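You operate a simulated robot arm through the tools that you are given. There is no shell and no other tool.

Carry out the task below with a simulated two-armed robot. There is one attempt and no reset: what you move stays moved.

JOB
Refill the powder jar from the jug to about its line.
Fine: put the jug back where it stood; close both with their lids; spill a spoonful at most. Set down upright: powder jug.

It is judged by the outcome, as a careful person would: the job done as asked, and still so three seconds after it is handed in. It fails if anything else is knocked over, pushed out of place, dropped, spilled or broken. A push-on lid holds only when it is set on centred and level and pressed home; a screw cap is set on level and turned clockwise until tight.

ROBOT AND FRAMES
Two 7-joint arms with two-finger parallel grippers on one trunk that stands fixed in place. Base frame: the origin is at the foot of the trunk, x ahead of it, y to its left, z up. Lengths are in m, angles in degrees, forces in N, time in s.
The left shoulder is at [0.05, 0.209, 1.221], the right one opposite. With the tool pointing down near the work surface each hand reaches from about 0.26 to 0.92 m from the base axis, measured 20 degrees to its own side. Payload 4.4 kg a hand.
Tool frame (each hand has its own): the origin (TCP) lies between the finger pads and is the grasp point; the fingertips stand 0.023 m ahead of it; z points along the fingers, y is the line along which they close. The gripper opens to 0.094 m. The fingers are 0.038 m wide and 0.01 m thick; the gripper's body (0.054 by 0.096 m) begins 0.039 m behind the TCP.
Orientation is that of the tool frame in the base frame, as [roll, pitch, yaw] about the fixed x, y, z axes, in that order (R = Rz(yaw) Ry(pitch) Rx(roll)). With the fingers straight down and closing along the base's y, the tool's x points along the base's -x, its y along +y and its z along -z.

CONTROLS
- The arms move only by the tool nudge_tool. It takes "left_series", "right_series" or both (then of equal length, played together; a hand with none holds still); each is a list of rows, each a list of 7 numbers: the turn, a rotation vector about the base's x, y, z in degrees, then the shift along the base's x, y, z in cm, then the gripper command, from -1 (shut) to 1 (fully open), values between in proportion. In form: [[rx, ry, rz, dx, dy, dz, hand], ...]. A call has 1 to 20 rows; each row is the pose to reach, as a shift and turn from the pose commanded when the call began. Rows are played at 5 a second. More than 0.05 m and 8.6 degrees between two rows, or a gripper value outside its range, and nothing of the call is played. A pose out of reach is approached as far as the arm can. The call stops where the force on the tool passes 40 N (or 10 N more than at its start, if that is more) or the arm is blocked; 0.2 s more then pass. The fingers move at their own pace (about 0.108 m/s each) and stop on an object; they squeeze with about 20 N. The grip force told is the motor's: it shows also when the fingers shut on nothing. Time passes only in rows, and 0.2 s behind the last, so rows that repeat a pose let the fingers close. The reply holds the time, the measured pose of the TCP, the force on the tool along the base axes, the opening and the grip force, in the units named above and with some noise, with the torque about the TCP (base axes, N m) and any sound that the robot's microphone picked up.
- Cameras (640 x 400 px; columns grow to the right, rows downward): "scene" is now at [0.1504, 0.0389, 1.4159]; the picture's right is [0.44, -0.90, 0.00], its down [-0.32, -0.16, -0.93] and it looks along [0.84, 0.41, -0.35] (base axes); focal length 286 px, centre (320, 200). "left" rides on the left gripper at [0.086, -0.016, -0.074] in its tool frame; the picture's right is [0.18, 0.98, 0.00], its down [-0.58, 0.11, -0.81] and it looks along [-0.79, 0.15, 0.59] (tool axes); focal length 243 px, centre (320, 200). "right" rides on the right gripper at [0.086, 0.016, -0.075] in its tool frame; the picture's right is [-0.18, 0.98, 0.00], its down [-0.58, -0.11, -0.81] and it looks along [-0.79, -0.15, 0.59] (tool axes); focal length 243 px, centre (320, 200). There is no depth. A picture from a camera that has moved, and an enlarged one, comes with that camera's place and axes in the base frame and with its lens.
- snapshot(camera): a new picture of that camera. It takes no simulated time.
- move_column(by): slides the trunk up (or, below 0, down) by that many m; the arms and the scene camera ride with it, the base frame stays. It gives what a move gives, with no picture.
- pan_tilt(pan, tilt): turns the head with the scene camera to pan (to the left, within 80 degrees either way) and tilt (down, from -29 to 69), counted from straight ahead of the robot. It gives what a move gives.
- inspect(camera, box): a new picture of the part [left, top, right, bottom] of that camera's present view, enlarged. It takes no simulated time.
- hand_in(): hands the job in; it is judged then, once.

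Nothing tells you positions but the pictures and the camera data. Unless the task says otherwise, let go and move clear before handing in.

The tools are called after "Emit:" by a JSON object that holds its "op" and its "data". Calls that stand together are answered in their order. nudge_tool: Moves the arms, as the interface text tells. Its arguments: {"type":"object","properties":{"left_series":{"type":"array","items":{"type":"array","items":{"type":"number"}}},"right_series":{"type":"array","items":{"type":"array","items":{"type":"number"}}}},"required":[]} The other tools are called the same way: move_column (by) slides the trunk up or down; pan_tilt (pan, tilt) turns the head that bears the scene camera; snapshot (camera) takes a picture; inspect (camera, box) takes an enlarged picture of a part of a camera's view; hand_in () hands the job in.

At the start:

```text
time: 0.0
left_tool_pos: [0.3695, 0.5336, 1.3317]
left_tool_rot: [180.0, 0.0, 180.0]
left_contact_force: [-0.2, -0.2, -0.5]
left_torque: [-0.03, -0.01, 0.0]
left_opening: 0.0938
left_grip_force: 0.2
right_tool_pos: [0.4318, 0.0224, 1.326]
right_tool_rot: [179.9, 0.0, 180.0]
right_contact_force: [0.1, 0.5, 0.2]
right_torque: [-0.01, 0.01, 0.0]
right_opening: 0.0939
right_grip_force: 0.1
trunk travel left (down, up): [-0.3, 0.263]
head pan, tilt: [25.9, 20.8]
```

scene: 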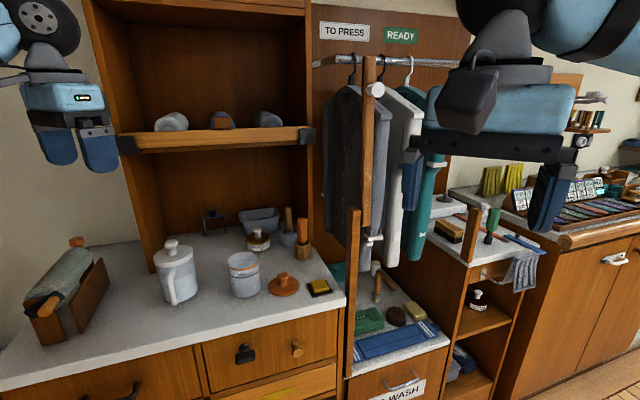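
right: 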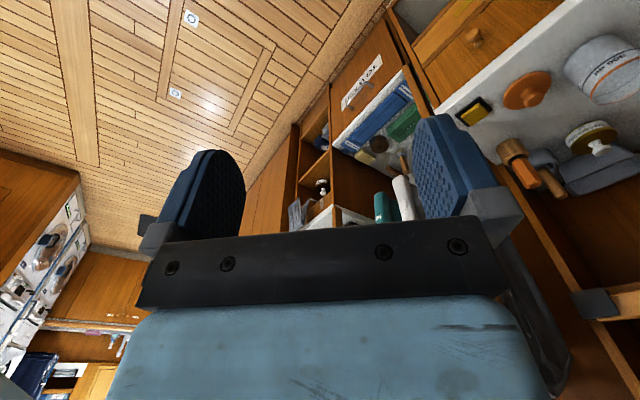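
left: 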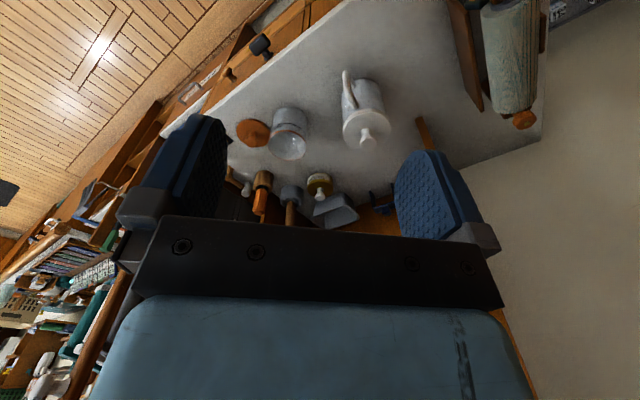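

I see a counter with a white lidded jug, an open white/clear jar with a line band, and an orange-brown lid lying beside it. I'll look closer before moving.

Emit:
{"op": "inspect", "data": {"camera": "scene", "box": [130, 200, 350, 337]}}

Emit:
{"op": "inspect", "data": {"camera": "scene", "box": [0, 180, 200, 305]}}

Emit:
{"op": "inspect", "data": {"camera": "left", "box": [200, 40, 440, 240]}}

```text
2.91 times, centred on (240, 268) of scene
camera zoom: at [0.1504, 0.0389, 1.4159], right [0.44, -0.9, 0.0], down [-0.32, -0.16, -0.93], along [0.84, 0.41, -0.35], focal length 832 px, centre (553, 1)
```

zoom: 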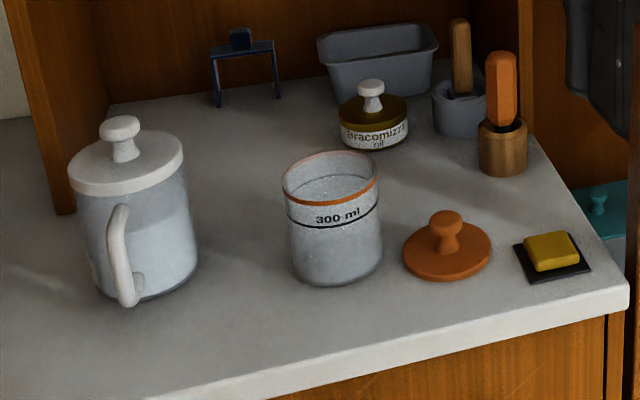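

```text
3.20 times, centred on (100, 242) of scene
camera zoom: at [0.1504, 0.0389, 1.4159], right [0.44, -0.9, 0.0], down [-0.32, -0.16, -0.93], along [0.84, 0.41, -0.35], focal length 916 px, centre (1024, 64)
```

zoom: 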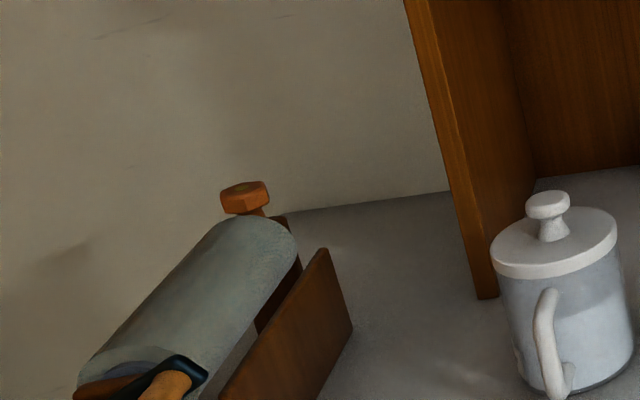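

```text
2.00 times, centred on (320, 140) of left
camera zoom: at [0.282, 0.5159, 1.4052], right [-0.18, 0.98, 0.0], down [0.58, 0.11, 0.81], along [0.79, 0.15, -0.59], focal length 485 px, centre (320, 320)
```

zoom: 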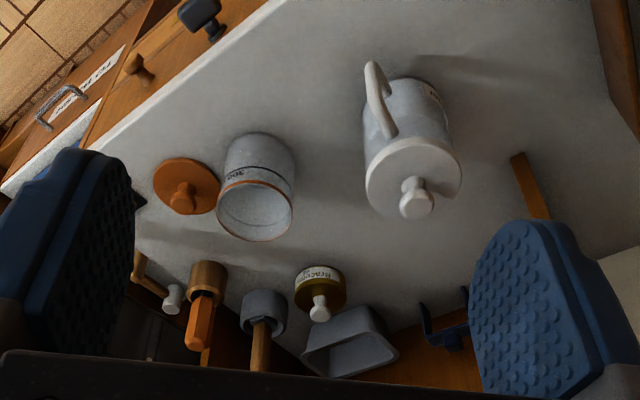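

The counter is turned about 45° to the robot. I take the jug to be at about (0.56, 0.66), the open jar at (0.65, 0.51) and the orange lid at (0.71, 0.42), with the counter top at z≈0.895. I'll centre the scene camera on them and move the left hand slightly for a closer look.

Emit:
{"op": "pan_tilt", "data": {"pan": 42, "tilt": 35}}

Emit:
{"op": "inspect", "data": {"camera": "left", "box": [320, 60, 420, 170]}}

```text
time: 0.8
left_tool_pos: [0.3691, 0.5333, 1.3314]
left_tool_rot: [-179.9, 0.0, -179.9]
left_contact_force: [-0.3, 0.4, 0.1]
left_torque: [-0.02, -0.06, 0.01]
left_opening: 0.0939
left_grip_force: 0.1
right_tool_pos: [0.432, 0.0241, 1.3264]
right_tool_rot: [180.0, 0.0, 180.0]
right_contact_force: [-0.5, 1.3, -0.1]
right_torque: [-0.02, 0.03, 0.02]
right_opening: 0.0938
right_grip_force: 0.1
trunk travel left (down, up): [-0.3, 0.263]
head pan, tilt: [42.0, 35.0]
```

```text
3.64 times, centred on (370, 115) of left
camera zoom: at [0.282, 0.5158, 1.4053], right [-0.18, 0.98, 0.0], down [0.58, 0.11, 0.81], along [0.79, 0.15, -0.59], focal length 882 px, centre (138, 509)
```

zoom: 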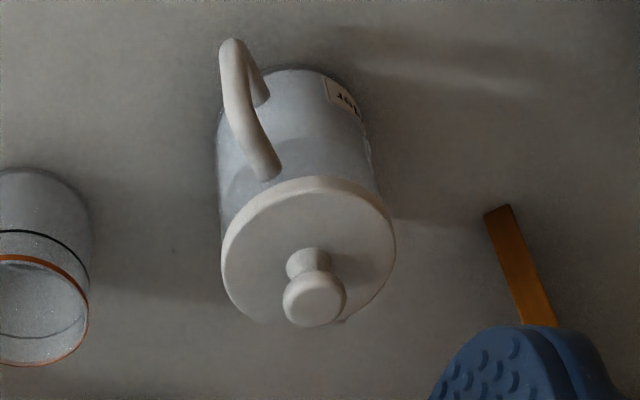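

Emit:
{"op": "snapshot", "data": {"camera": "scene"}}

Emit:
{"op": "inspect", "data": {"camera": "scene", "box": [200, 100, 440, 250]}}

```text
taken
camera scene: at [0.1322, 0.0572, 1.3934], right [0.67, -0.74, 0.0], down [-0.43, -0.38, -0.82], along [0.61, 0.55, -0.57], focal length 286 px, centre (320, 200)
```

scene: 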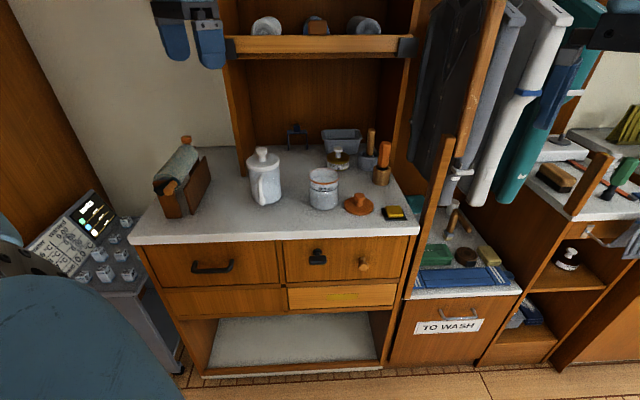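

```text
2.67 times, centred on (320, 175) of scene
camera zoom: at [0.1322, 0.0572, 1.3934], right [0.67, -0.74, 0.0], down [-0.43, -0.38, -0.82], along [0.61, 0.55, -0.57], focal length 763 px, centre (320, 267)
```

zoom: 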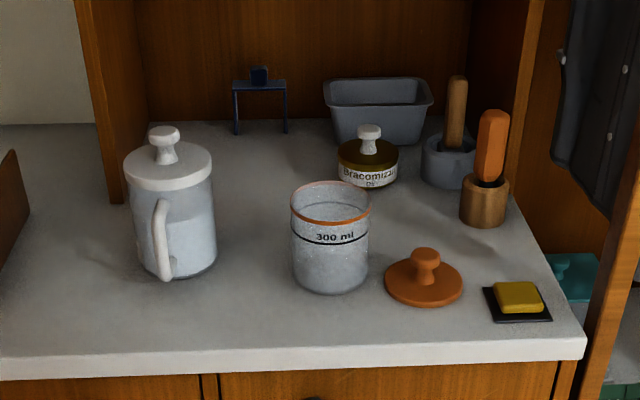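

The jug handle faces the front edge of the counter. I'll bring the left hand to a viewing pose, turned 45° to face the counter, to get a second line of sight.

Emit:
{"op": "nudge_tool", "data": {"left_series": [[0, 0, 6, 1, -0.6, -1.6, 1], [0, 0, 12, 2, -1.2, -3.2, 1], [0, 0, 18, 3, -1.8, -4.8, 1], [0, 0, 24, 4, -2.4, -6.4, 1], [0, 0, 30, 5, -3, -8, 1], [0, 0, 36, 6, -3.6, -9.6, 1], [0, 0, 41, 7, -4.2, -11.2, 1], [0, 0, 45, 8, -5, -13, 1], [0, 0, 45, 8, -5, -13, 1]]}}

```text
time: 2.8
left_tool_pos: [0.4489, 0.4836, 1.2017]
left_tool_rot: [-180.0, 0.0, -134.9]
left_contact_force: [-0.5, -0.2, 0.3]
left_torque: [-0.02, 0.01, -0.01]
left_opening: 0.094
left_grip_force: 0.0
right_tool_pos: [0.4313, 0.0231, 1.3271]
right_tool_rot: [-180.0, 0.0, -180.0]
right_contact_force: [-1.1, 0.0, -0.7]
right_torque: [-0.01, 0.02, 0.04]
right_opening: 0.0942
right_grip_force: 0.0
trunk travel left (down, up): [-0.3, 0.263]
head pan, tilt: [42.0, 35.0]
```

Emit:
{"op": "snapshot", "data": {"camera": "left"}}

Emit:
{"op": "inspect", "data": {"camera": "left", "box": [300, 0, 500, 125]}}

Emit:
{"op": "inspect", "data": {"camera": "left", "box": [160, 0, 360, 125]}}

Emit:
{"op": "inspect", "data": {"camera": "scene", "box": [230, 130, 330, 220]}}

Emit:
{"op": "inspect", "data": {"camera": "scene", "box": [300, 140, 400, 230]}}

```text
taken
camera left: at [0.3987, 0.4099, 1.2754], right [-0.83, 0.56, 0.0], down [0.33, 0.49, 0.81], along [0.46, 0.67, -0.59], focal length 243 px, centre (320, 200)
```

left: 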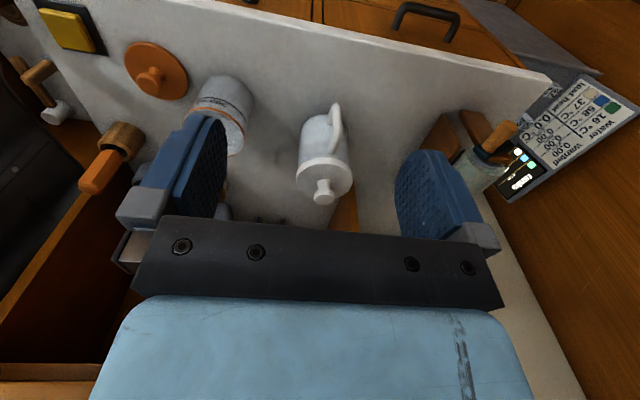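

```text
3.20 times, centred on (400, 62) of left
camera zoom: at [0.3987, 0.4099, 1.2754], right [-0.83, 0.56, 0.0], down [0.33, 0.49, 0.81], along [0.46, 0.67, -0.59], focal length 776 px, centre (64, 640)
```

zoom: 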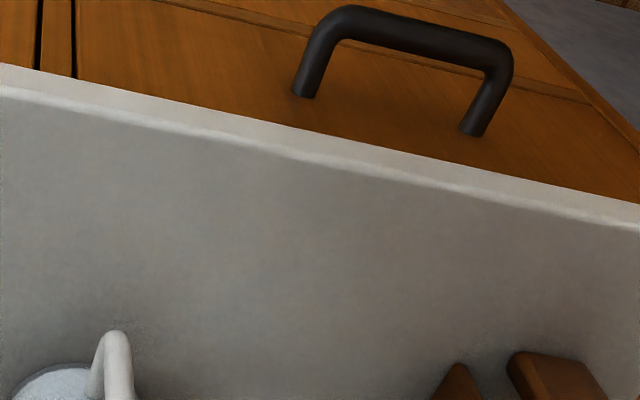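

```text
3.20 times, centred on (260, 62) of left
camera zoom: at [0.3987, 0.4099, 1.2754], right [-0.83, 0.56, 0.0], down [0.33, 0.49, 0.81], along [0.46, 0.67, -0.59], focal length 776 px, centre (512, 640)
```

zoom: 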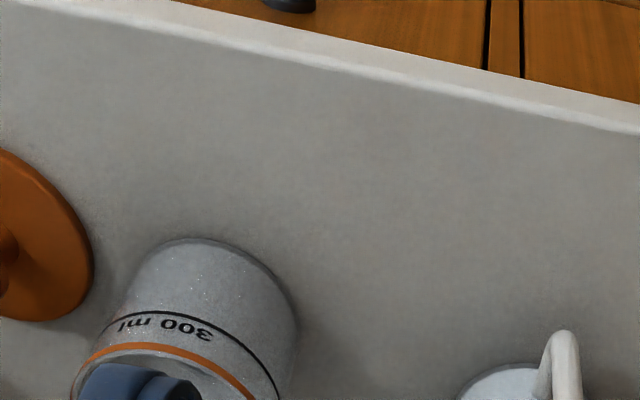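

```text
4.44 times, centred on (280, 175) of scene
camera zoom: at [0.1316, 0.0573, 1.3934], right [0.67, -0.74, 0.0], down [-0.43, -0.38, -0.82], along [0.61, 0.55, -0.57], focal length 1272 px, centre (498, 311)
```

zoom: 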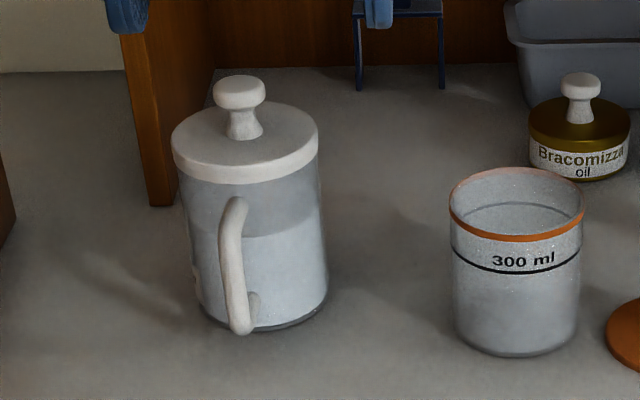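

```text
4.44 times, centred on (350, 185) of scene
camera zoom: at [0.1316, 0.0573, 1.3934], right [0.67, -0.74, 0.0], down [-0.43, -0.38, -0.82], along [0.61, 0.55, -0.57], focal length 1272 px, centre (187, 267)
```

zoom: 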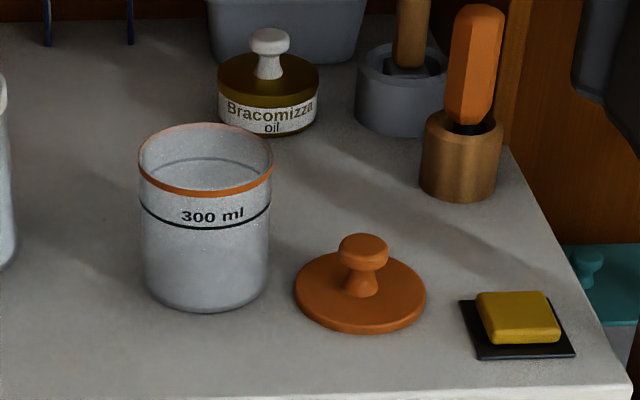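

Emit:
{"op": "inspect", "data": {"camera": "scene", "box": [304, 163, 344, 213]}}

Emit:
{"op": "inspect", "data": {"camera": "scene", "box": [245, 140, 290, 212]}}

Emit:
{"op": "inspect", "data": {"camera": "left", "box": [280, 80, 400, 220]}}

```text
8.00 times, centred on (324, 188) of scene
camera zoom: at [0.1316, 0.0573, 1.3934], right [0.67, -0.74, 0.0], down [-0.43, -0.38, -0.82], along [0.61, 0.55, -0.57], focal length 2289 px, centre (288, 296)
```

zoom: 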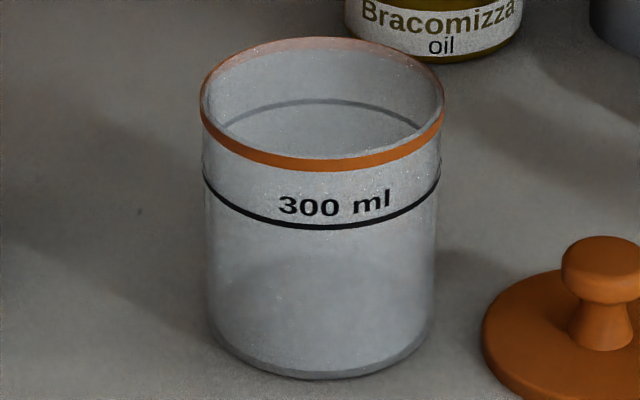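

```text
5.56 times, centred on (268, 176) of scene
camera zoom: at [0.1316, 0.0573, 1.3934], right [0.67, -0.74, 0.0], down [-0.43, -0.38, -0.82], along [0.61, 0.55, -0.57], focal length 1590 px, centre (612, 333)
```

zoom: 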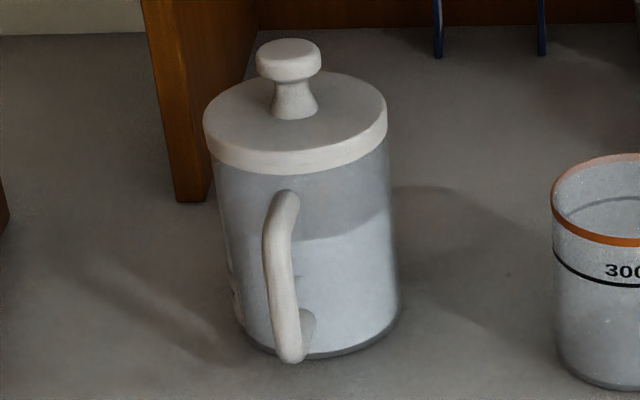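

```text
2.86 times, centred on (340, 150) of left
camera zoom: at [0.3987, 0.4099, 1.2754], right [-0.83, 0.56, 0.0], down [0.33, 0.49, 0.81], along [0.46, 0.67, -0.59], focal length 693 px, centre (263, 343)
```

zoom: 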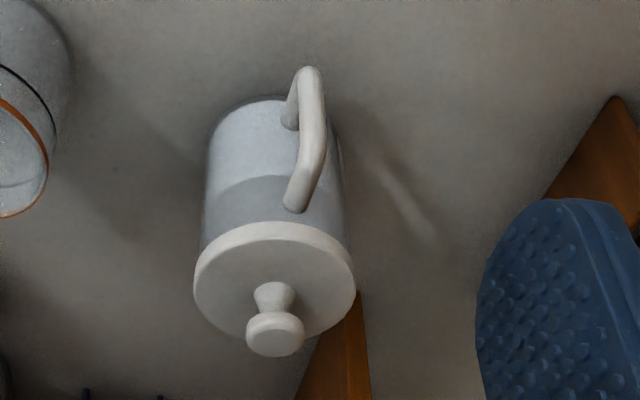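

The jug is a translucent cylinder with a knobbed white lid. Its handle faces the front edge of the counter and its powder comes to about 60% of its height. I'll bring the right hand in as a side camera to measure the handle and the jar level.

Emit:
{"op": "nudge_tool", "data": {"right_series": [[0, 0, 7, 0.6, 0.7, -1.7, 1], [0, 0, 14, 1.2, 1.4, -3.4, 1], [0, 0, 21, 1.8, 2.1, -5.1, 1], [0, 0, 28, 2.4, 2.8, -6.8, 1], [0, 0, 35, 3.0, 3.5, -8.5, 1], [0, 0, 42, 3.6, 4.2, -10.2, 1], [0, 0, 49, 4.2, 4.9, -11.9, 1], [0, 0, 56, 4.8, 5.6, -13.6, 1], [0, 0, 63, 5.4, 6.3, -15.3, 1], [0, 0, 70, 6.0, 7.0, -17, 1], [0, 0, 75, 6.6, 7.7, -18.7, 1], [0, 0, 75, 6.6, 7.7, -18.7, 1]]}}

Emit:
{"op": "snapshot", "data": {"camera": "right"}}

Emit:
{"op": "snapshot", "data": {"camera": "scene"}}

```text
time: 5.4
left_tool_pos: [0.449, 0.4838, 1.2024]
left_tool_rot: [180.0, 0.0, -135.0]
left_contact_force: [0.0, 0.3, 0.4]
left_torque: [-0.01, -0.04, 0.0]
left_opening: 0.094
left_grip_force: 0.1
right_tool_pos: [0.4993, 0.1024, 1.1412]
right_tool_rot: [179.9, -0.1, -105.0]
right_contact_force: [-0.4, 0.8, -0.1]
right_torque: [0.0, -0.03, -0.02]
right_opening: 0.094
right_grip_force: 0.0
trunk travel left (down, up): [-0.3, 0.263]
head pan, tilt: [42.0, 35.0]
```

```text
taken
camera right: at [0.4603, 0.0222, 1.2149], right [-0.9, 0.43, 0.0], down [0.26, 0.53, 0.81], along [0.35, 0.73, -0.59], focal length 243 px, centre (320, 200)
```

right: 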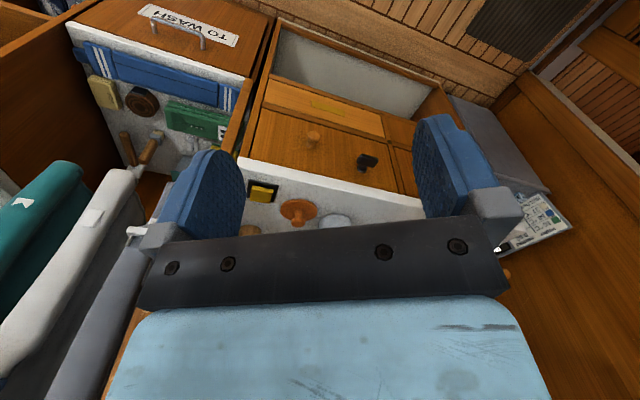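

```text
taken
camera scene: at [0.1319, 0.0571, 1.3934], right [0.67, -0.74, 0.0], down [-0.43, -0.38, -0.82], along [0.61, 0.55, -0.57], focal length 286 px, centre (320, 200)
```

scene: 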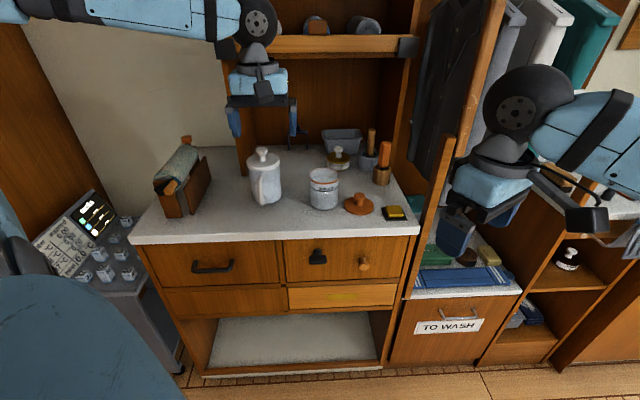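

The right camera has to look more level and closer in, so I'll yaw it slightly, pitch it up and bring it to the front of the counter on the right.

Emit:
{"op": "nudge_tool", "data": {"right_series": [[0, 0, 5, 0, 2, -2, 1], [0, 0, 10, 0, 4, -4, 1], [0, 0, 10, 0, 6, -4, 1]]}}

Emit:
{"op": "nudge_tool", "data": {"right_series": [[7.97, -0.7, 0, 0, 1.5, -1, 1], [15.94, -1.4, 0, 0, 3, -2, 1], [23.9, -2.1, 0, 0, 5, -3, 1], [31.9, -2.8, 0, 0, 7, -4, 1], [39.8, -3.5, 0, 0, 9, -5.5, 1], [44.8, -3.9, 0, 1, 11, -7, 1], [44.8, -3.9, 0, 1, 12, -8, 1], [44.8, -3.9, 0, 1, 12, -8, 1]]}}

Emit:
{"op": "snapshot", "data": {"camera": "right"}}

Emit:
{"op": "snapshot", "data": {"camera": "scene"}}

```text
time: 6.2
left_tool_pos: [0.4489, 0.483, 1.2023]
left_tool_rot: [-179.9, 0.1, -135.0]
left_contact_force: [-0.4, 0.0, 0.1]
left_torque: [-0.02, -0.02, 0.0]
left_opening: 0.094
left_grip_force: 0.0
right_tool_pos: [0.4977, 0.1278, 1.1128]
right_tool_rot: [-180.0, -0.1, -98.6]
right_contact_force: [-0.3, 0.3, -0.1]
right_torque: [-0.02, 0.02, -0.03]
right_opening: 0.0939
right_grip_force: 0.0
right hand out of reach, approached as far as the arm can: row 2, 3
trunk travel left (down, up): [-0.3, 0.263]
head pan, tilt: [42.0, 35.0]
```

```text
time: 8.0
left_tool_pos: [0.4493, 0.4831, 1.2019]
left_tool_rot: [-179.9, -0.1, -135.0]
left_contact_force: [0.2, 0.4, -0.3]
left_torque: [-0.03, 0.01, -0.01]
left_opening: 0.0937
left_grip_force: 0.0
right_tool_pos: [0.5078, 0.2486, 1.0332]
right_tool_rot: [176.3, 44.9, -100.2]
right_contact_force: [-0.7, 0.0, -0.7]
right_torque: [-0.01, -0.02, 0.0]
right_opening: 0.0936
right_grip_force: 0.1
trunk travel left (down, up): [-0.3, 0.263]
head pan, tilt: [42.0, 35.0]
```

```text
taken
camera right: at [0.4756, 0.1373, 1.0242], right [-0.95, 0.26, 0.17], down [0.13, -0.18, 0.98], along [0.28, 0.95, 0.14], focal length 243 px, centre (320, 200)
```

right: 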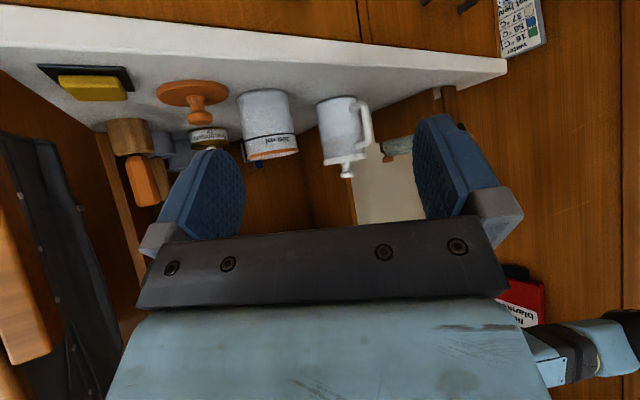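

```text
taken
camera scene: at [0.1321, 0.0571, 1.3933], right [0.67, -0.74, 0.0], down [-0.43, -0.38, -0.82], along [0.61, 0.55, -0.57], focal length 286 px, centre (320, 200)
```

scene: 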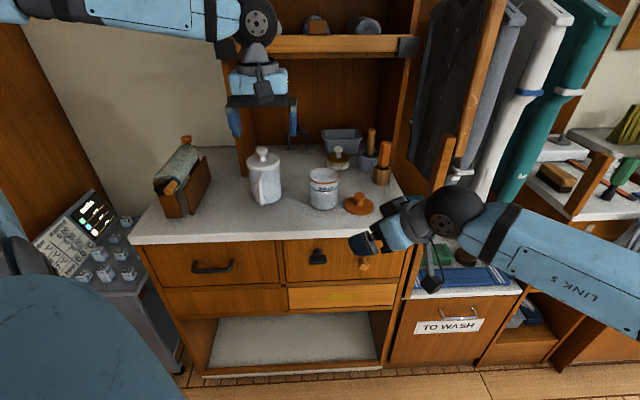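

Good side view. I'll zoom in on the jug and jar.

Emit:
{"op": "inspect", "data": {"camera": "right", "box": [225, 70, 395, 190]}}

Emit:
{"op": "inspect", "data": {"camera": "right", "box": [300, 80, 390, 190]}}

Emit:
{"op": "inspect", "data": {"camera": "right", "box": [225, 75, 315, 170]}}

```text
3.33 times, centred on (310, 130) of right
camera zoom: at [0.4756, 0.1373, 1.0242], right [-0.95, 0.26, 0.17], down [0.13, -0.18, 0.98], along [0.28, 0.95, 0.14], focal length 809 px, centre (353, 433)
```

zoom: 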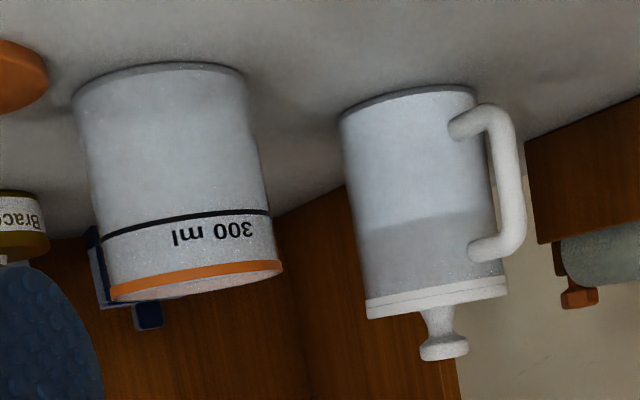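

```text
3.64 times, centred on (345, 135) of right
camera zoom: at [0.4756, 0.1373, 1.0242], right [-0.95, 0.26, 0.17], down [0.13, -0.18, 0.98], along [0.28, 0.95, 0.14], focal length 882 px, centre (229, 436)
```

zoom: 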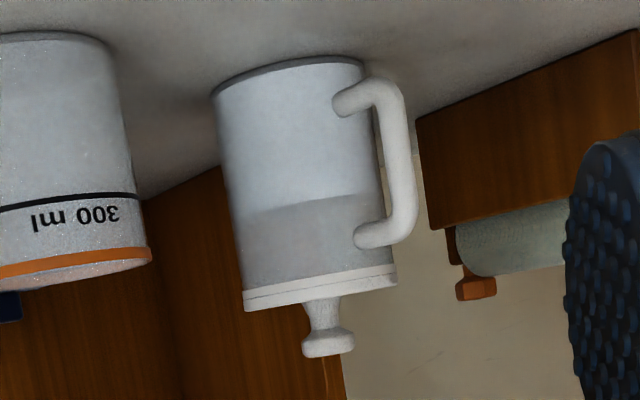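

```text
4.21 times, centred on (270, 122) of right
camera zoom: at [0.4756, 0.1373, 1.0242], right [-0.95, 0.26, 0.17], down [0.13, -0.18, 0.98], along [0.28, 0.95, 0.14], focal length 1022 px, centre (530, 526)
```

zoom: 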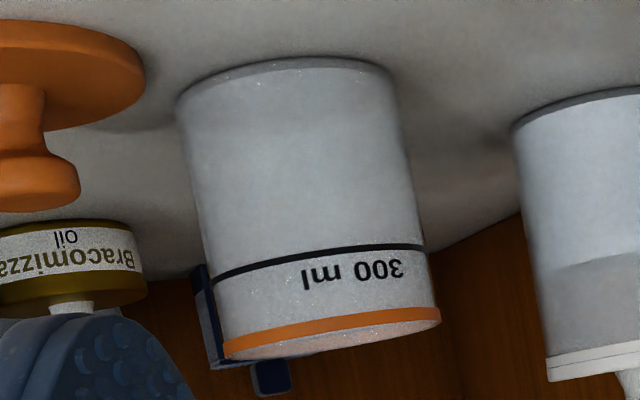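

I make the jug axis (0.560, 0.659) with its lid top at z≈1.019 and its knob top at about 1.06. The handle bar is at about (0.500, 0.604, 0.97), and the jar rim centre is at (0.652, 0.510, 0.991). Next I'll hover the left hand over the jug's lid knob.

Emit:
{"op": "nudge_tool", "data": {"left_series": [[0, 0, 0, 2, 3, -0.5, 0.5], [0, 0, 0, 4, 6, -1, 0.4], [0, 0, 0, 6, 9, -2, 0.3], [0, 0, 0, 8, 12, -3.5, 0.3], [0, 0, 0, 10, 15, -5.5, 0.3], [0, 0, 0, 11.1, 17.5, -7.5, 0.3], [0, 0, 0, 11.1, 17.5, -8.5, 0.3], [0, 0, 0, 11.1, 17.5, -8.5, 0.3]]}}

Emit:
{"op": "snapshot", "data": {"camera": "left"}}

Emit:
{"op": "inspect", "data": {"camera": "right", "box": [230, 60, 430, 260]}}

Emit:
{"op": "inspect", "data": {"camera": "scene", "box": [220, 90, 340, 215]}}

```text
time: 9.8
left_tool_pos: [0.56, 0.6599, 1.1163]
left_tool_rot: [180.0, -0.1, -135.0]
left_contact_force: [-0.2, -0.1, 0.2]
left_torque: [0.02, 0.01, 0.01]
left_opening: 0.0613
left_grip_force: 0.0
right_tool_pos: [0.5075, 0.2484, 1.0309]
right_tool_rot: [176.4, 44.8, -100.3]
right_contact_force: [0.8, -1.1, -0.7]
right_torque: [-0.01, -0.01, -0.01]
right_opening: 0.0939
right_grip_force: 0.2
trunk travel left (down, up): [-0.3, 0.263]
head pan, tilt: [42.0, 35.0]
```

```text
taken
camera left: at [0.5094, 0.5867, 1.1894], right [-0.83, 0.56, 0.0], down [0.33, 0.49, 0.81], along [0.46, 0.67, -0.59], focal length 243 px, centre (320, 200)
```

left: 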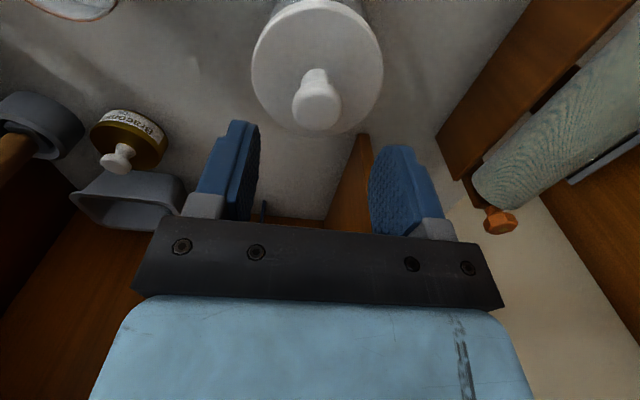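

```text
2.00 times, centred on (330, 160) of right
camera zoom: at [0.4756, 0.1375, 1.0243], right [-0.95, 0.26, 0.17], down [0.13, -0.18, 0.98], along [0.28, 0.95, 0.13], focal length 485 px, centre (300, 280)
```

zoom: 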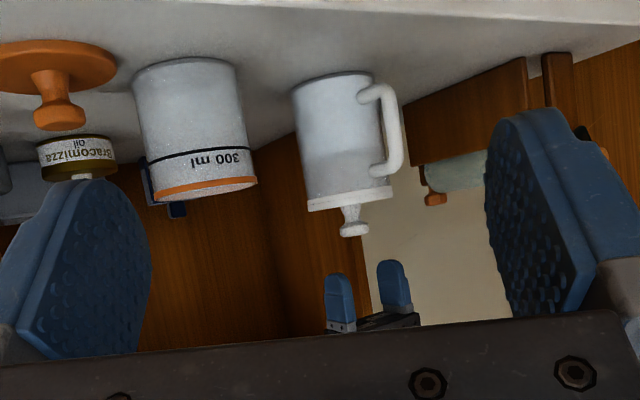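

```text
3.20 times, centred on (280, 152) of scene
camera zoom: at [0.1322, 0.0574, 1.3933], right [0.67, -0.74, 0.0], down [-0.43, -0.38, -0.82], along [0.61, 0.55, -0.57], focal length 916 px, centre (448, 352)
```

zoom: 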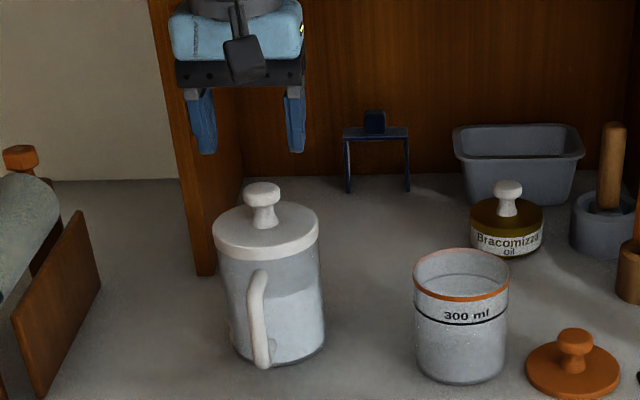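

The hand is nearly aligned. I refine the knob to about (0.558, 0.654), lid top at z≈1.021. I'll descend around the knob, then check before closing.

Emit:
{"op": "nudge_tool", "data": {"left_series": [[0, 0, 0, -0.2, -0.5, -1.5, 0.3], [0, 0, 0, -0.2, -0.6, -3, 0.3], [0, 0, 0, -0.2, -0.6, -4.5, 0.3], [0, 0, 0, -0.2, -0.6, -5.5, 0.3], [0, 0, 0, -0.2, -0.6, -6.3, 0.3], [0, 0, 0, -0.2, -0.6, -6.3, 0.3]]}}

Emit:
{"op": "snapshot", "data": {"camera": "left"}}

Emit:
{"op": "inspect", "data": {"camera": "right", "box": [270, 80, 430, 210]}}

Emit:
{"op": "inspect", "data": {"camera": "scene", "box": [220, 90, 340, 215]}}

```text
time: 11.2
left_tool_pos: [0.5589, 0.652, 1.0534]
left_tool_rot: [179.9, 0.0, -135.1]
left_contact_force: [0.8, -0.1, -0.3]
left_torque: [-0.04, -0.01, 0.02]
left_opening: 0.0611
left_grip_force: 0.0
right_tool_pos: [0.5075, 0.2486, 1.0318]
right_tool_rot: [176.2, 44.9, -100.3]
right_contact_force: [0.8, 0.4, 0.0]
right_torque: [-0.01, 0.01, -0.02]
right_opening: 0.0939
right_grip_force: 0.1
trunk travel left (down, up): [-0.3, 0.263]
head pan, tilt: [42.0, 35.0]
```

```text
taken
camera left: at [0.5083, 0.579, 1.1274], right [-0.83, 0.56, 0.0], down [0.33, 0.49, 0.81], along [0.46, 0.67, -0.59], focal length 243 px, centre (320, 200)
```

left: 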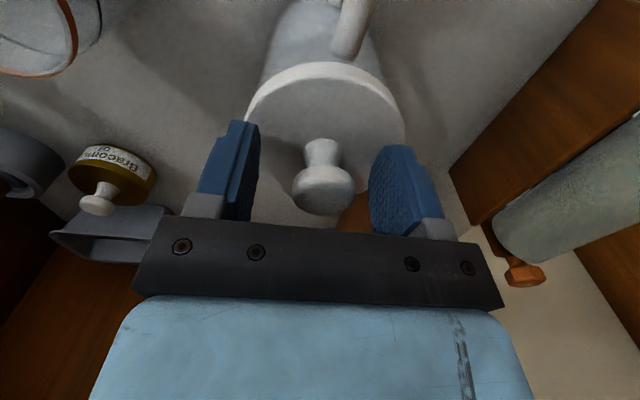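

```text
3.08 times, centred on (350, 145) of right
camera zoom: at [0.4754, 0.1373, 1.0244], right [-0.95, 0.26, 0.17], down [0.13, -0.18, 0.98], along [0.28, 0.95, 0.13], focal length 746 px, centre (228, 369)
```

zoom: 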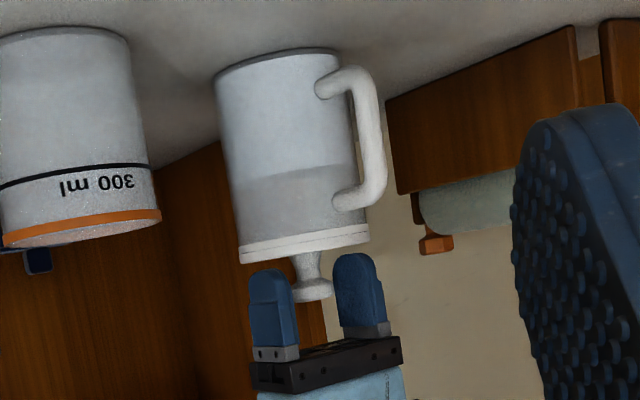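

```text
3.20 times, centred on (280, 152) of scene
camera zoom: at [0.132, 0.0572, 1.3934], right [0.67, -0.74, 0.0], down [-0.43, -0.38, -0.82], along [0.61, 0.55, -0.57], focal length 916 px, centre (448, 352)
```

zoom: 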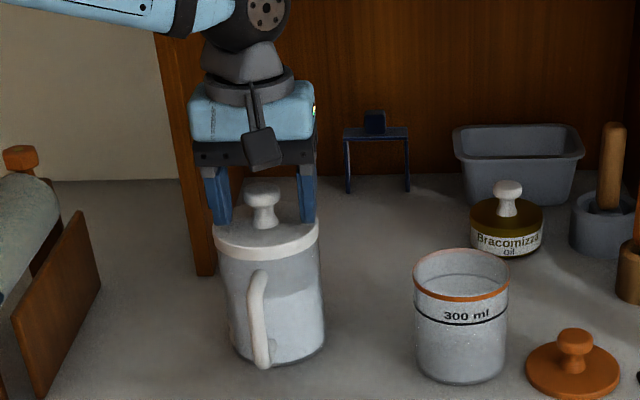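

The knob is between the fingers. I'll make a small centring shift, close, then lift gently and watch whether only the lid comes.

Emit:
{"op": "nudge_tool", "data": {"left_series": [[0, 0, 0, 0.1, 0.4, -0.3, 0.3], [0, 0, 0, 0.1, 0.4, -0.3, 0], [0, 0, 0, 0.1, 0.4, -0.3, -0.3], [0, 0, 0, 0.1, 0.4, -0.3, -0.6], [0, 0, 0, 0.1, 0.4, -0.3, -0.8], [0, 0, 0, 0.1, 0.4, -0.3, -1], [0, 0, 0, 0.1, 0.4, -0.3, -1]]}}

Emit:
{"op": "inspect", "data": {"camera": "right", "box": [270, 80, 430, 210]}}

Emit:
{"op": "snapshot", "data": {"camera": "left"}}

```text
time: 12.8
left_tool_pos: [0.56, 0.6558, 1.0506]
left_tool_rot: [-180.0, 0.0, -134.9]
left_contact_force: [0.5, 0.1, 0.1]
left_torque: [-0.06, 0.02, -0.01]
left_opening: 0.0303
left_grip_force: 19.4
right_tool_pos: [0.5074, 0.2479, 1.0322]
right_tool_rot: [176.4, 45.0, -100.3]
right_contact_force: [-0.6, 0.0, -0.4]
right_torque: [0.02, -0.01, 0.01]
right_opening: 0.0939
right_grip_force: 0.0
trunk travel left (down, up): [-0.3, 0.263]
head pan, tilt: [42.0, 35.0]
heard: snap
```

```text
3.08 times, centred on (350, 145) of right
camera zoom: at [0.4755, 0.1373, 1.0244], right [-0.95, 0.26, 0.17], down [0.13, -0.18, 0.98], along [0.28, 0.95, 0.13], focal length 746 px, centre (228, 369)
```

zoom: 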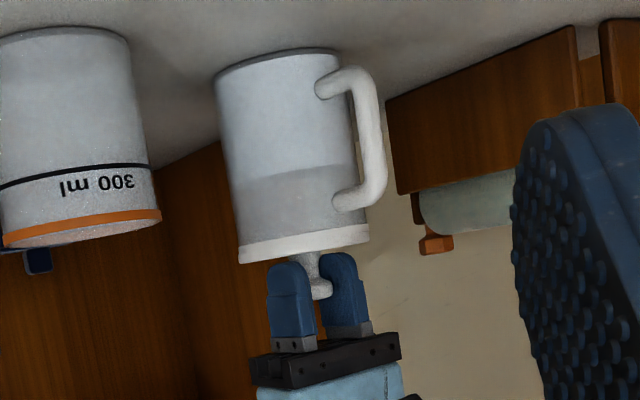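

```text
taken
camera left: at [0.5092, 0.5833, 1.1248], right [-0.83, 0.56, 0.0], down [0.33, 0.49, 0.81], along [0.46, 0.67, -0.59], focal length 243 px, centre (320, 200)
```

left: 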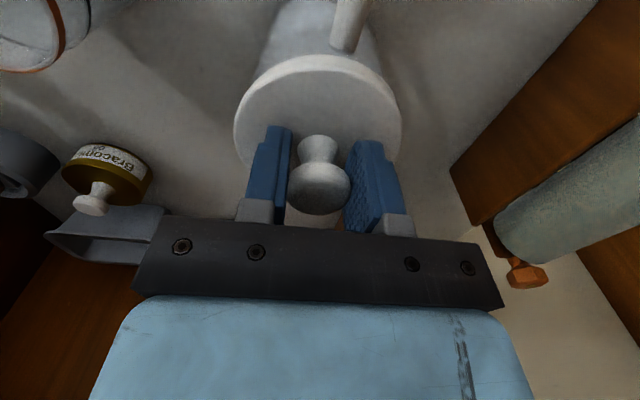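

I heard a snap as the fingers closed, so the lid seating has changed. I'll lift a few millimetres slowly and look.

Emit:
{"op": "nudge_tool", "data": {"left_series": [[0, 0, 0, 0, 0, 0.2, -1], [0, 0, 0, 0, 0, 0.4, -1], [0, 0, 0, 0, 0, 0.6, -1], [0, 0, 0, 0, 0, 0.8, -1], [0, 0, 0, 0, 0, 0.8, -1]]}}

Emit:
{"op": "inspect", "data": {"camera": "right", "box": [270, 80, 430, 210]}}

```text
time: 14.0
left_tool_pos: [0.5586, 0.6569, 1.0592]
left_tool_rot: [179.9, 0.0, -135.0]
left_contact_force: [-0.1, -0.2, -1.0]
left_torque: [-0.01, 0.0, 0.01]
left_opening: 0.0302
left_grip_force: 20.0
right_tool_pos: [0.5079, 0.2483, 1.0317]
right_tool_rot: [176.3, 44.9, -100.2]
right_contact_force: [0.3, -0.5, 0.1]
right_torque: [0.02, 0.01, -0.02]
right_opening: 0.0939
right_grip_force: 0.1
trunk travel left (down, up): [-0.3, 0.263]
head pan, tilt: [42.0, 35.0]
```

```text
3.08 times, centred on (350, 145) of right
camera zoom: at [0.4755, 0.1374, 1.0243], right [-0.95, 0.26, 0.17], down [0.13, -0.18, 0.98], along [0.28, 0.95, 0.13], focal length 746 px, centre (228, 369)
```

zoom: 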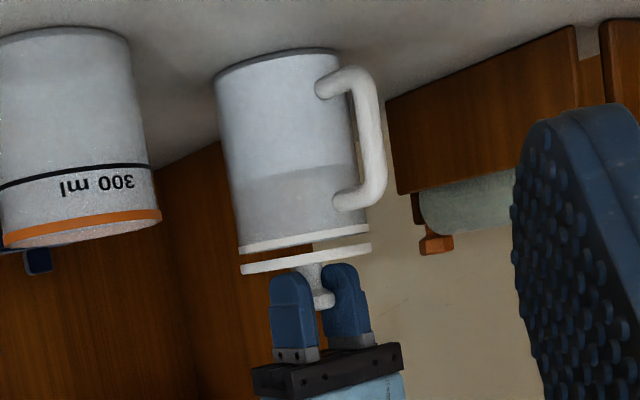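

The lid came free cleanly and the jug has not moved. I'll carry the lid to the clear spot left of the jug, at about (0.428, 0.689).

Emit:
{"op": "nudge_tool", "data": {"left_series": [[0, 0, 0, 0, 0, 2, -1], [0, 0, 0, 0, 0, 4, -1], [0, 0, 0, 0, 0, 6, -1], [0, 0, 0, -2.5, 0.5, 7, -1], [0, 0, 0, -5, 1.2, 7, -1], [0, 0, 0, -8, 2, 7, -1], [0, 0, 0, -11, 2.8, 7, -1], [0, 0, 0, -13, 3.2, 6, -1], [0, 0, 0, -13, 3.2, 3, -1], [0, 0, 0, -13, 3.2, 0, -1], [0, 0, 0, -13, 3.2, -3, -1], [0, 0, 0, -13, 3.2, -5, -1], [0, 0, 0, -13, 3.2, -7, -1], [0, 0, 0, -13, 3.2, -9, -1], [0, 0, 0, -13, 3.2, -10.5, -1], [0, 0, 0, -13, 3.2, -10.5, -1]]}}

Emit:
{"op": "snapshot", "data": {"camera": "left"}}

Emit:
{"op": "inspect", "data": {"camera": "scene", "box": [140, 90, 340, 215]}}

Emit:
{"op": "snapshot", "data": {"camera": "right"}}

```text
time: 17.4
left_tool_pos: [0.4296, 0.6886, 0.9537]
left_tool_rot: [-180.0, 0.0, -135.0]
left_contact_force: [-0.4, -0.2, -0.5]
left_torque: [-0.03, 0.01, -0.03]
left_opening: 0.0301
left_grip_force: 20.3
right_tool_pos: [0.508, 0.2477, 1.0317]
right_tool_rot: [176.4, 44.9, -100.3]
right_contact_force: [0.2, 0.2, 0.0]
right_torque: [-0.01, -0.02, -0.02]
right_opening: 0.0941
right_grip_force: 0.1
trunk travel left (down, up): [-0.3, 0.263]
head pan, tilt: [42.0, 35.0]
```

```text
taken
camera left: at [0.3792, 0.6146, 1.0269], right [-0.83, 0.56, 0.0], down [0.33, 0.49, 0.81], along [0.46, 0.67, -0.59], focal length 243 px, centre (320, 200)
```

left: 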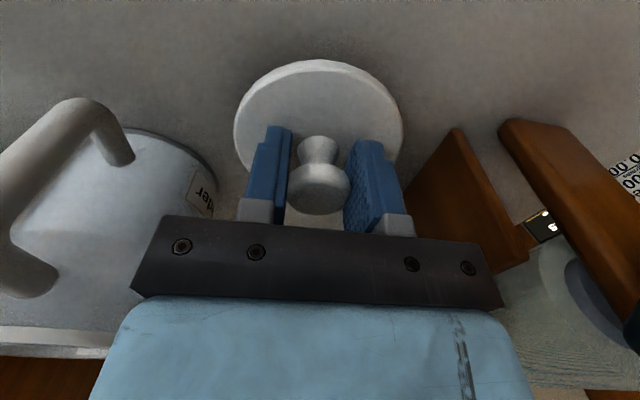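

```text
3.20 times, centred on (240, 152) of scene
camera zoom: at [0.1321, 0.0572, 1.3933], right [0.67, -0.74, 0.0], down [-0.43, -0.38, -0.82], along [0.61, 0.55, -0.57], focal length 916 px, centre (576, 352)
```

zoom: 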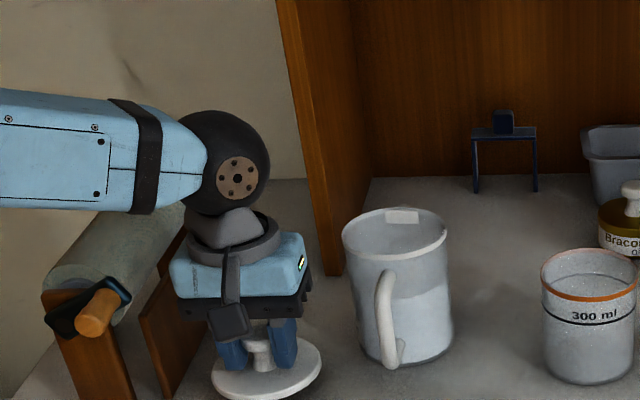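

```text
taken
camera right: at [0.4755, 0.1373, 1.0244], right [-0.95, 0.26, 0.17], down [0.13, -0.18, 0.98], along [0.28, 0.95, 0.13], focal length 243 px, centre (320, 200)
```

right: 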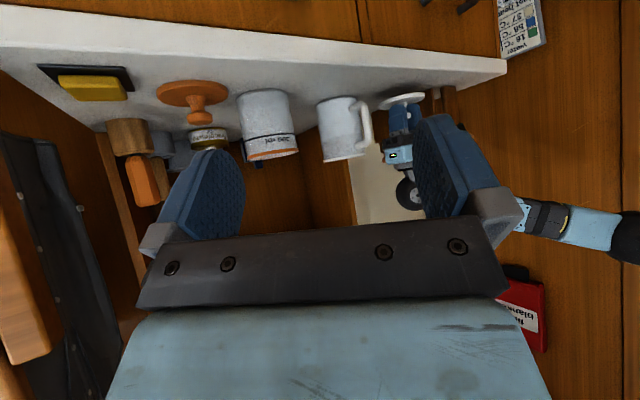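

The jug is open and its rim shows something, perhaps a spout, opposite the handle. I'll lower the lid gently until it touches the counter.

Emit:
{"op": "nudge_tool", "data": {"left_series": [[0, 0, 0, 0, 0, -0.5, -1], [0, 0, 0, 0, 0, -1, -1], [0, 0, 0, 0, 0, -1.4, -1], [0, 0, 0, 0, 0, -1.7, -1], [0, 0, 0, 0, 0, -1.9, -1], [0, 0, 0, 0, 0, -2.1, -1], [0, 0, 0, 0, 0, -2.3, -1]]}}

Emit:
{"op": "inspect", "data": {"camera": "scene", "box": [240, 145, 290, 180]}}

Emit:
{"op": "inspect", "data": {"camera": "right", "box": [300, 70, 460, 200]}}

```text
time: 19.0
left_tool_pos: [0.4297, 0.6896, 0.9332]
left_tool_rot: [-179.9, 0.2, -134.8]
left_contact_force: [0.4, 3.1, 11.2]
left_torque: [-0.15, 0.07, -0.01]
left_opening: 0.0301
left_grip_force: 20.2
right_tool_pos: [0.5066, 0.2481, 1.0334]
right_tool_rot: [176.3, 45.0, -100.2]
right_contact_force: [-0.1, 0.1, -0.9]
right_torque: [-0.03, 0.01, -0.01]
right_opening: 0.0943
right_grip_force: 0.1
trunk travel left (down, up): [-0.3, 0.263]
head pan, tilt: [42.0, 35.0]
```

```text
11.43 times, centred on (265, 162) of scene
camera zoom: at [0.1312, 0.0562, 1.3937], right [0.67, -0.74, 0.0], down [-0.43, -0.38, -0.82], along [0.61, 0.55, -0.57], focal length 3270 px, centre (949, 629)
```

zoom: 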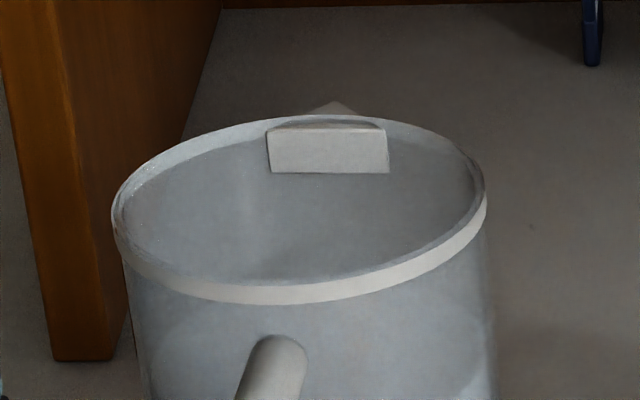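

```text
3.08 times, centred on (380, 135) of right
camera zoom: at [0.4749, 0.1366, 1.0251], right [-0.95, 0.26, 0.17], down [0.13, -0.18, 0.98], along [0.28, 0.95, 0.14], focal length 746 px, centre (135, 400)
```

zoom: 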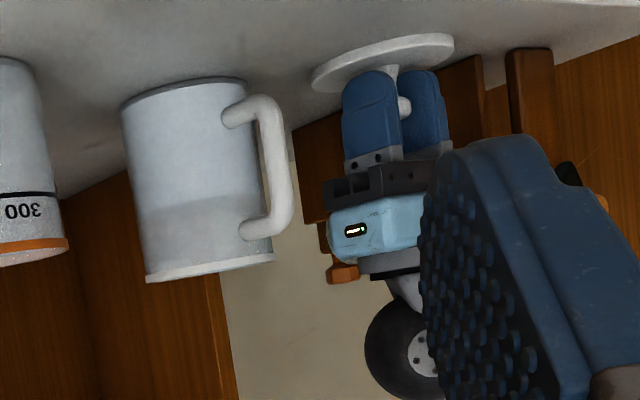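

The lid is down on the counter (11 N at z≈0.933). The jug has a V spout opposite the handle. I'll ease off, release the knob and rise clear.

Emit:
{"op": "nudge_tool", "data": {"left_series": [[0, 0, 0, 0, 0, 0.3, -1], [0, 0, 0, 0, 0, 0.3, -0.3], [0, 0, 0, 0, 0, 0.3, 0], [0, 0, 0, 0, 0, 0.3, 0.3], [0, 0, 0, 0, 0, 0.3, 0.3], [0, 0, 0, 0, 0, 2, 0.3], [0, 0, 0, 0, 0, 5, 0.3], [0, 0, 0, 0, 0, 9, 0.3], [0, 0, 0, 0, 0, 13, 0.3], [0, 0, 0, 0, 0, 17, 0.3], [0, 0, 0, 0, 0, 17, 0.3]]}}

Emit:
{"op": "snapshot", "data": {"camera": "left"}}

Emit:
{"op": "inspect", "data": {"camera": "scene", "box": [140, 90, 340, 225]}}

```text
time: 21.4
left_tool_pos: [0.4308, 0.6888, 1.1004]
left_tool_rot: [179.9, 0.0, -135.0]
left_contact_force: [-0.6, 1.0, 0.1]
left_torque: [0.02, 0.01, -0.01]
left_opening: 0.0612
left_grip_force: 0.0
right_tool_pos: [0.508, 0.249, 1.0312]
right_tool_rot: [176.3, 44.9, -100.3]
right_contact_force: [-0.4, 0.5, 0.4]
right_torque: [0.0, -0.01, 0.0]
right_opening: 0.0941
right_grip_force: 0.0
trunk travel left (down, up): [-0.3, 0.263]
head pan, tilt: [42.0, 35.0]
```

```text
taken
camera left: at [0.3803, 0.6149, 1.174], right [-0.83, 0.56, 0.0], down [0.33, 0.49, 0.81], along [0.46, 0.67, -0.59], focal length 243 px, centre (320, 200)
```

left: 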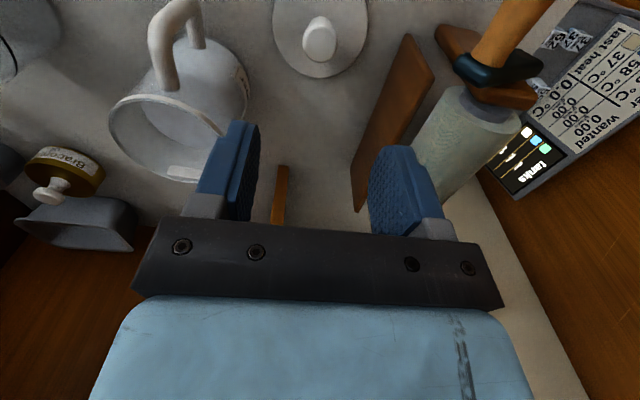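

```text
2.96 times, centred on (240, 158) of scene
camera zoom: at [0.1324, 0.0577, 1.3933], right [0.67, -0.74, 0.0], down [-0.43, -0.38, -0.82], along [0.61, 0.55, -0.57], focal length 848 px, centre (557, 326)
```

zoom: 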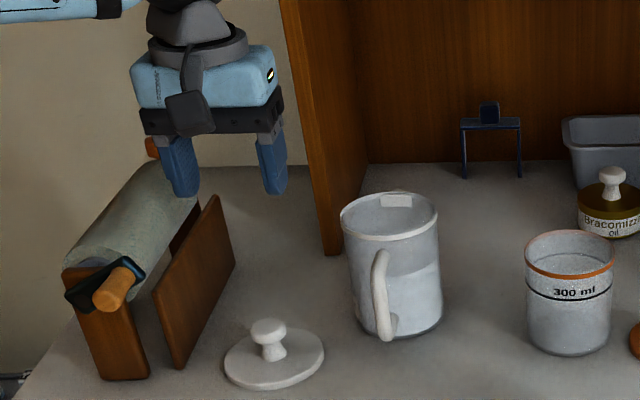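

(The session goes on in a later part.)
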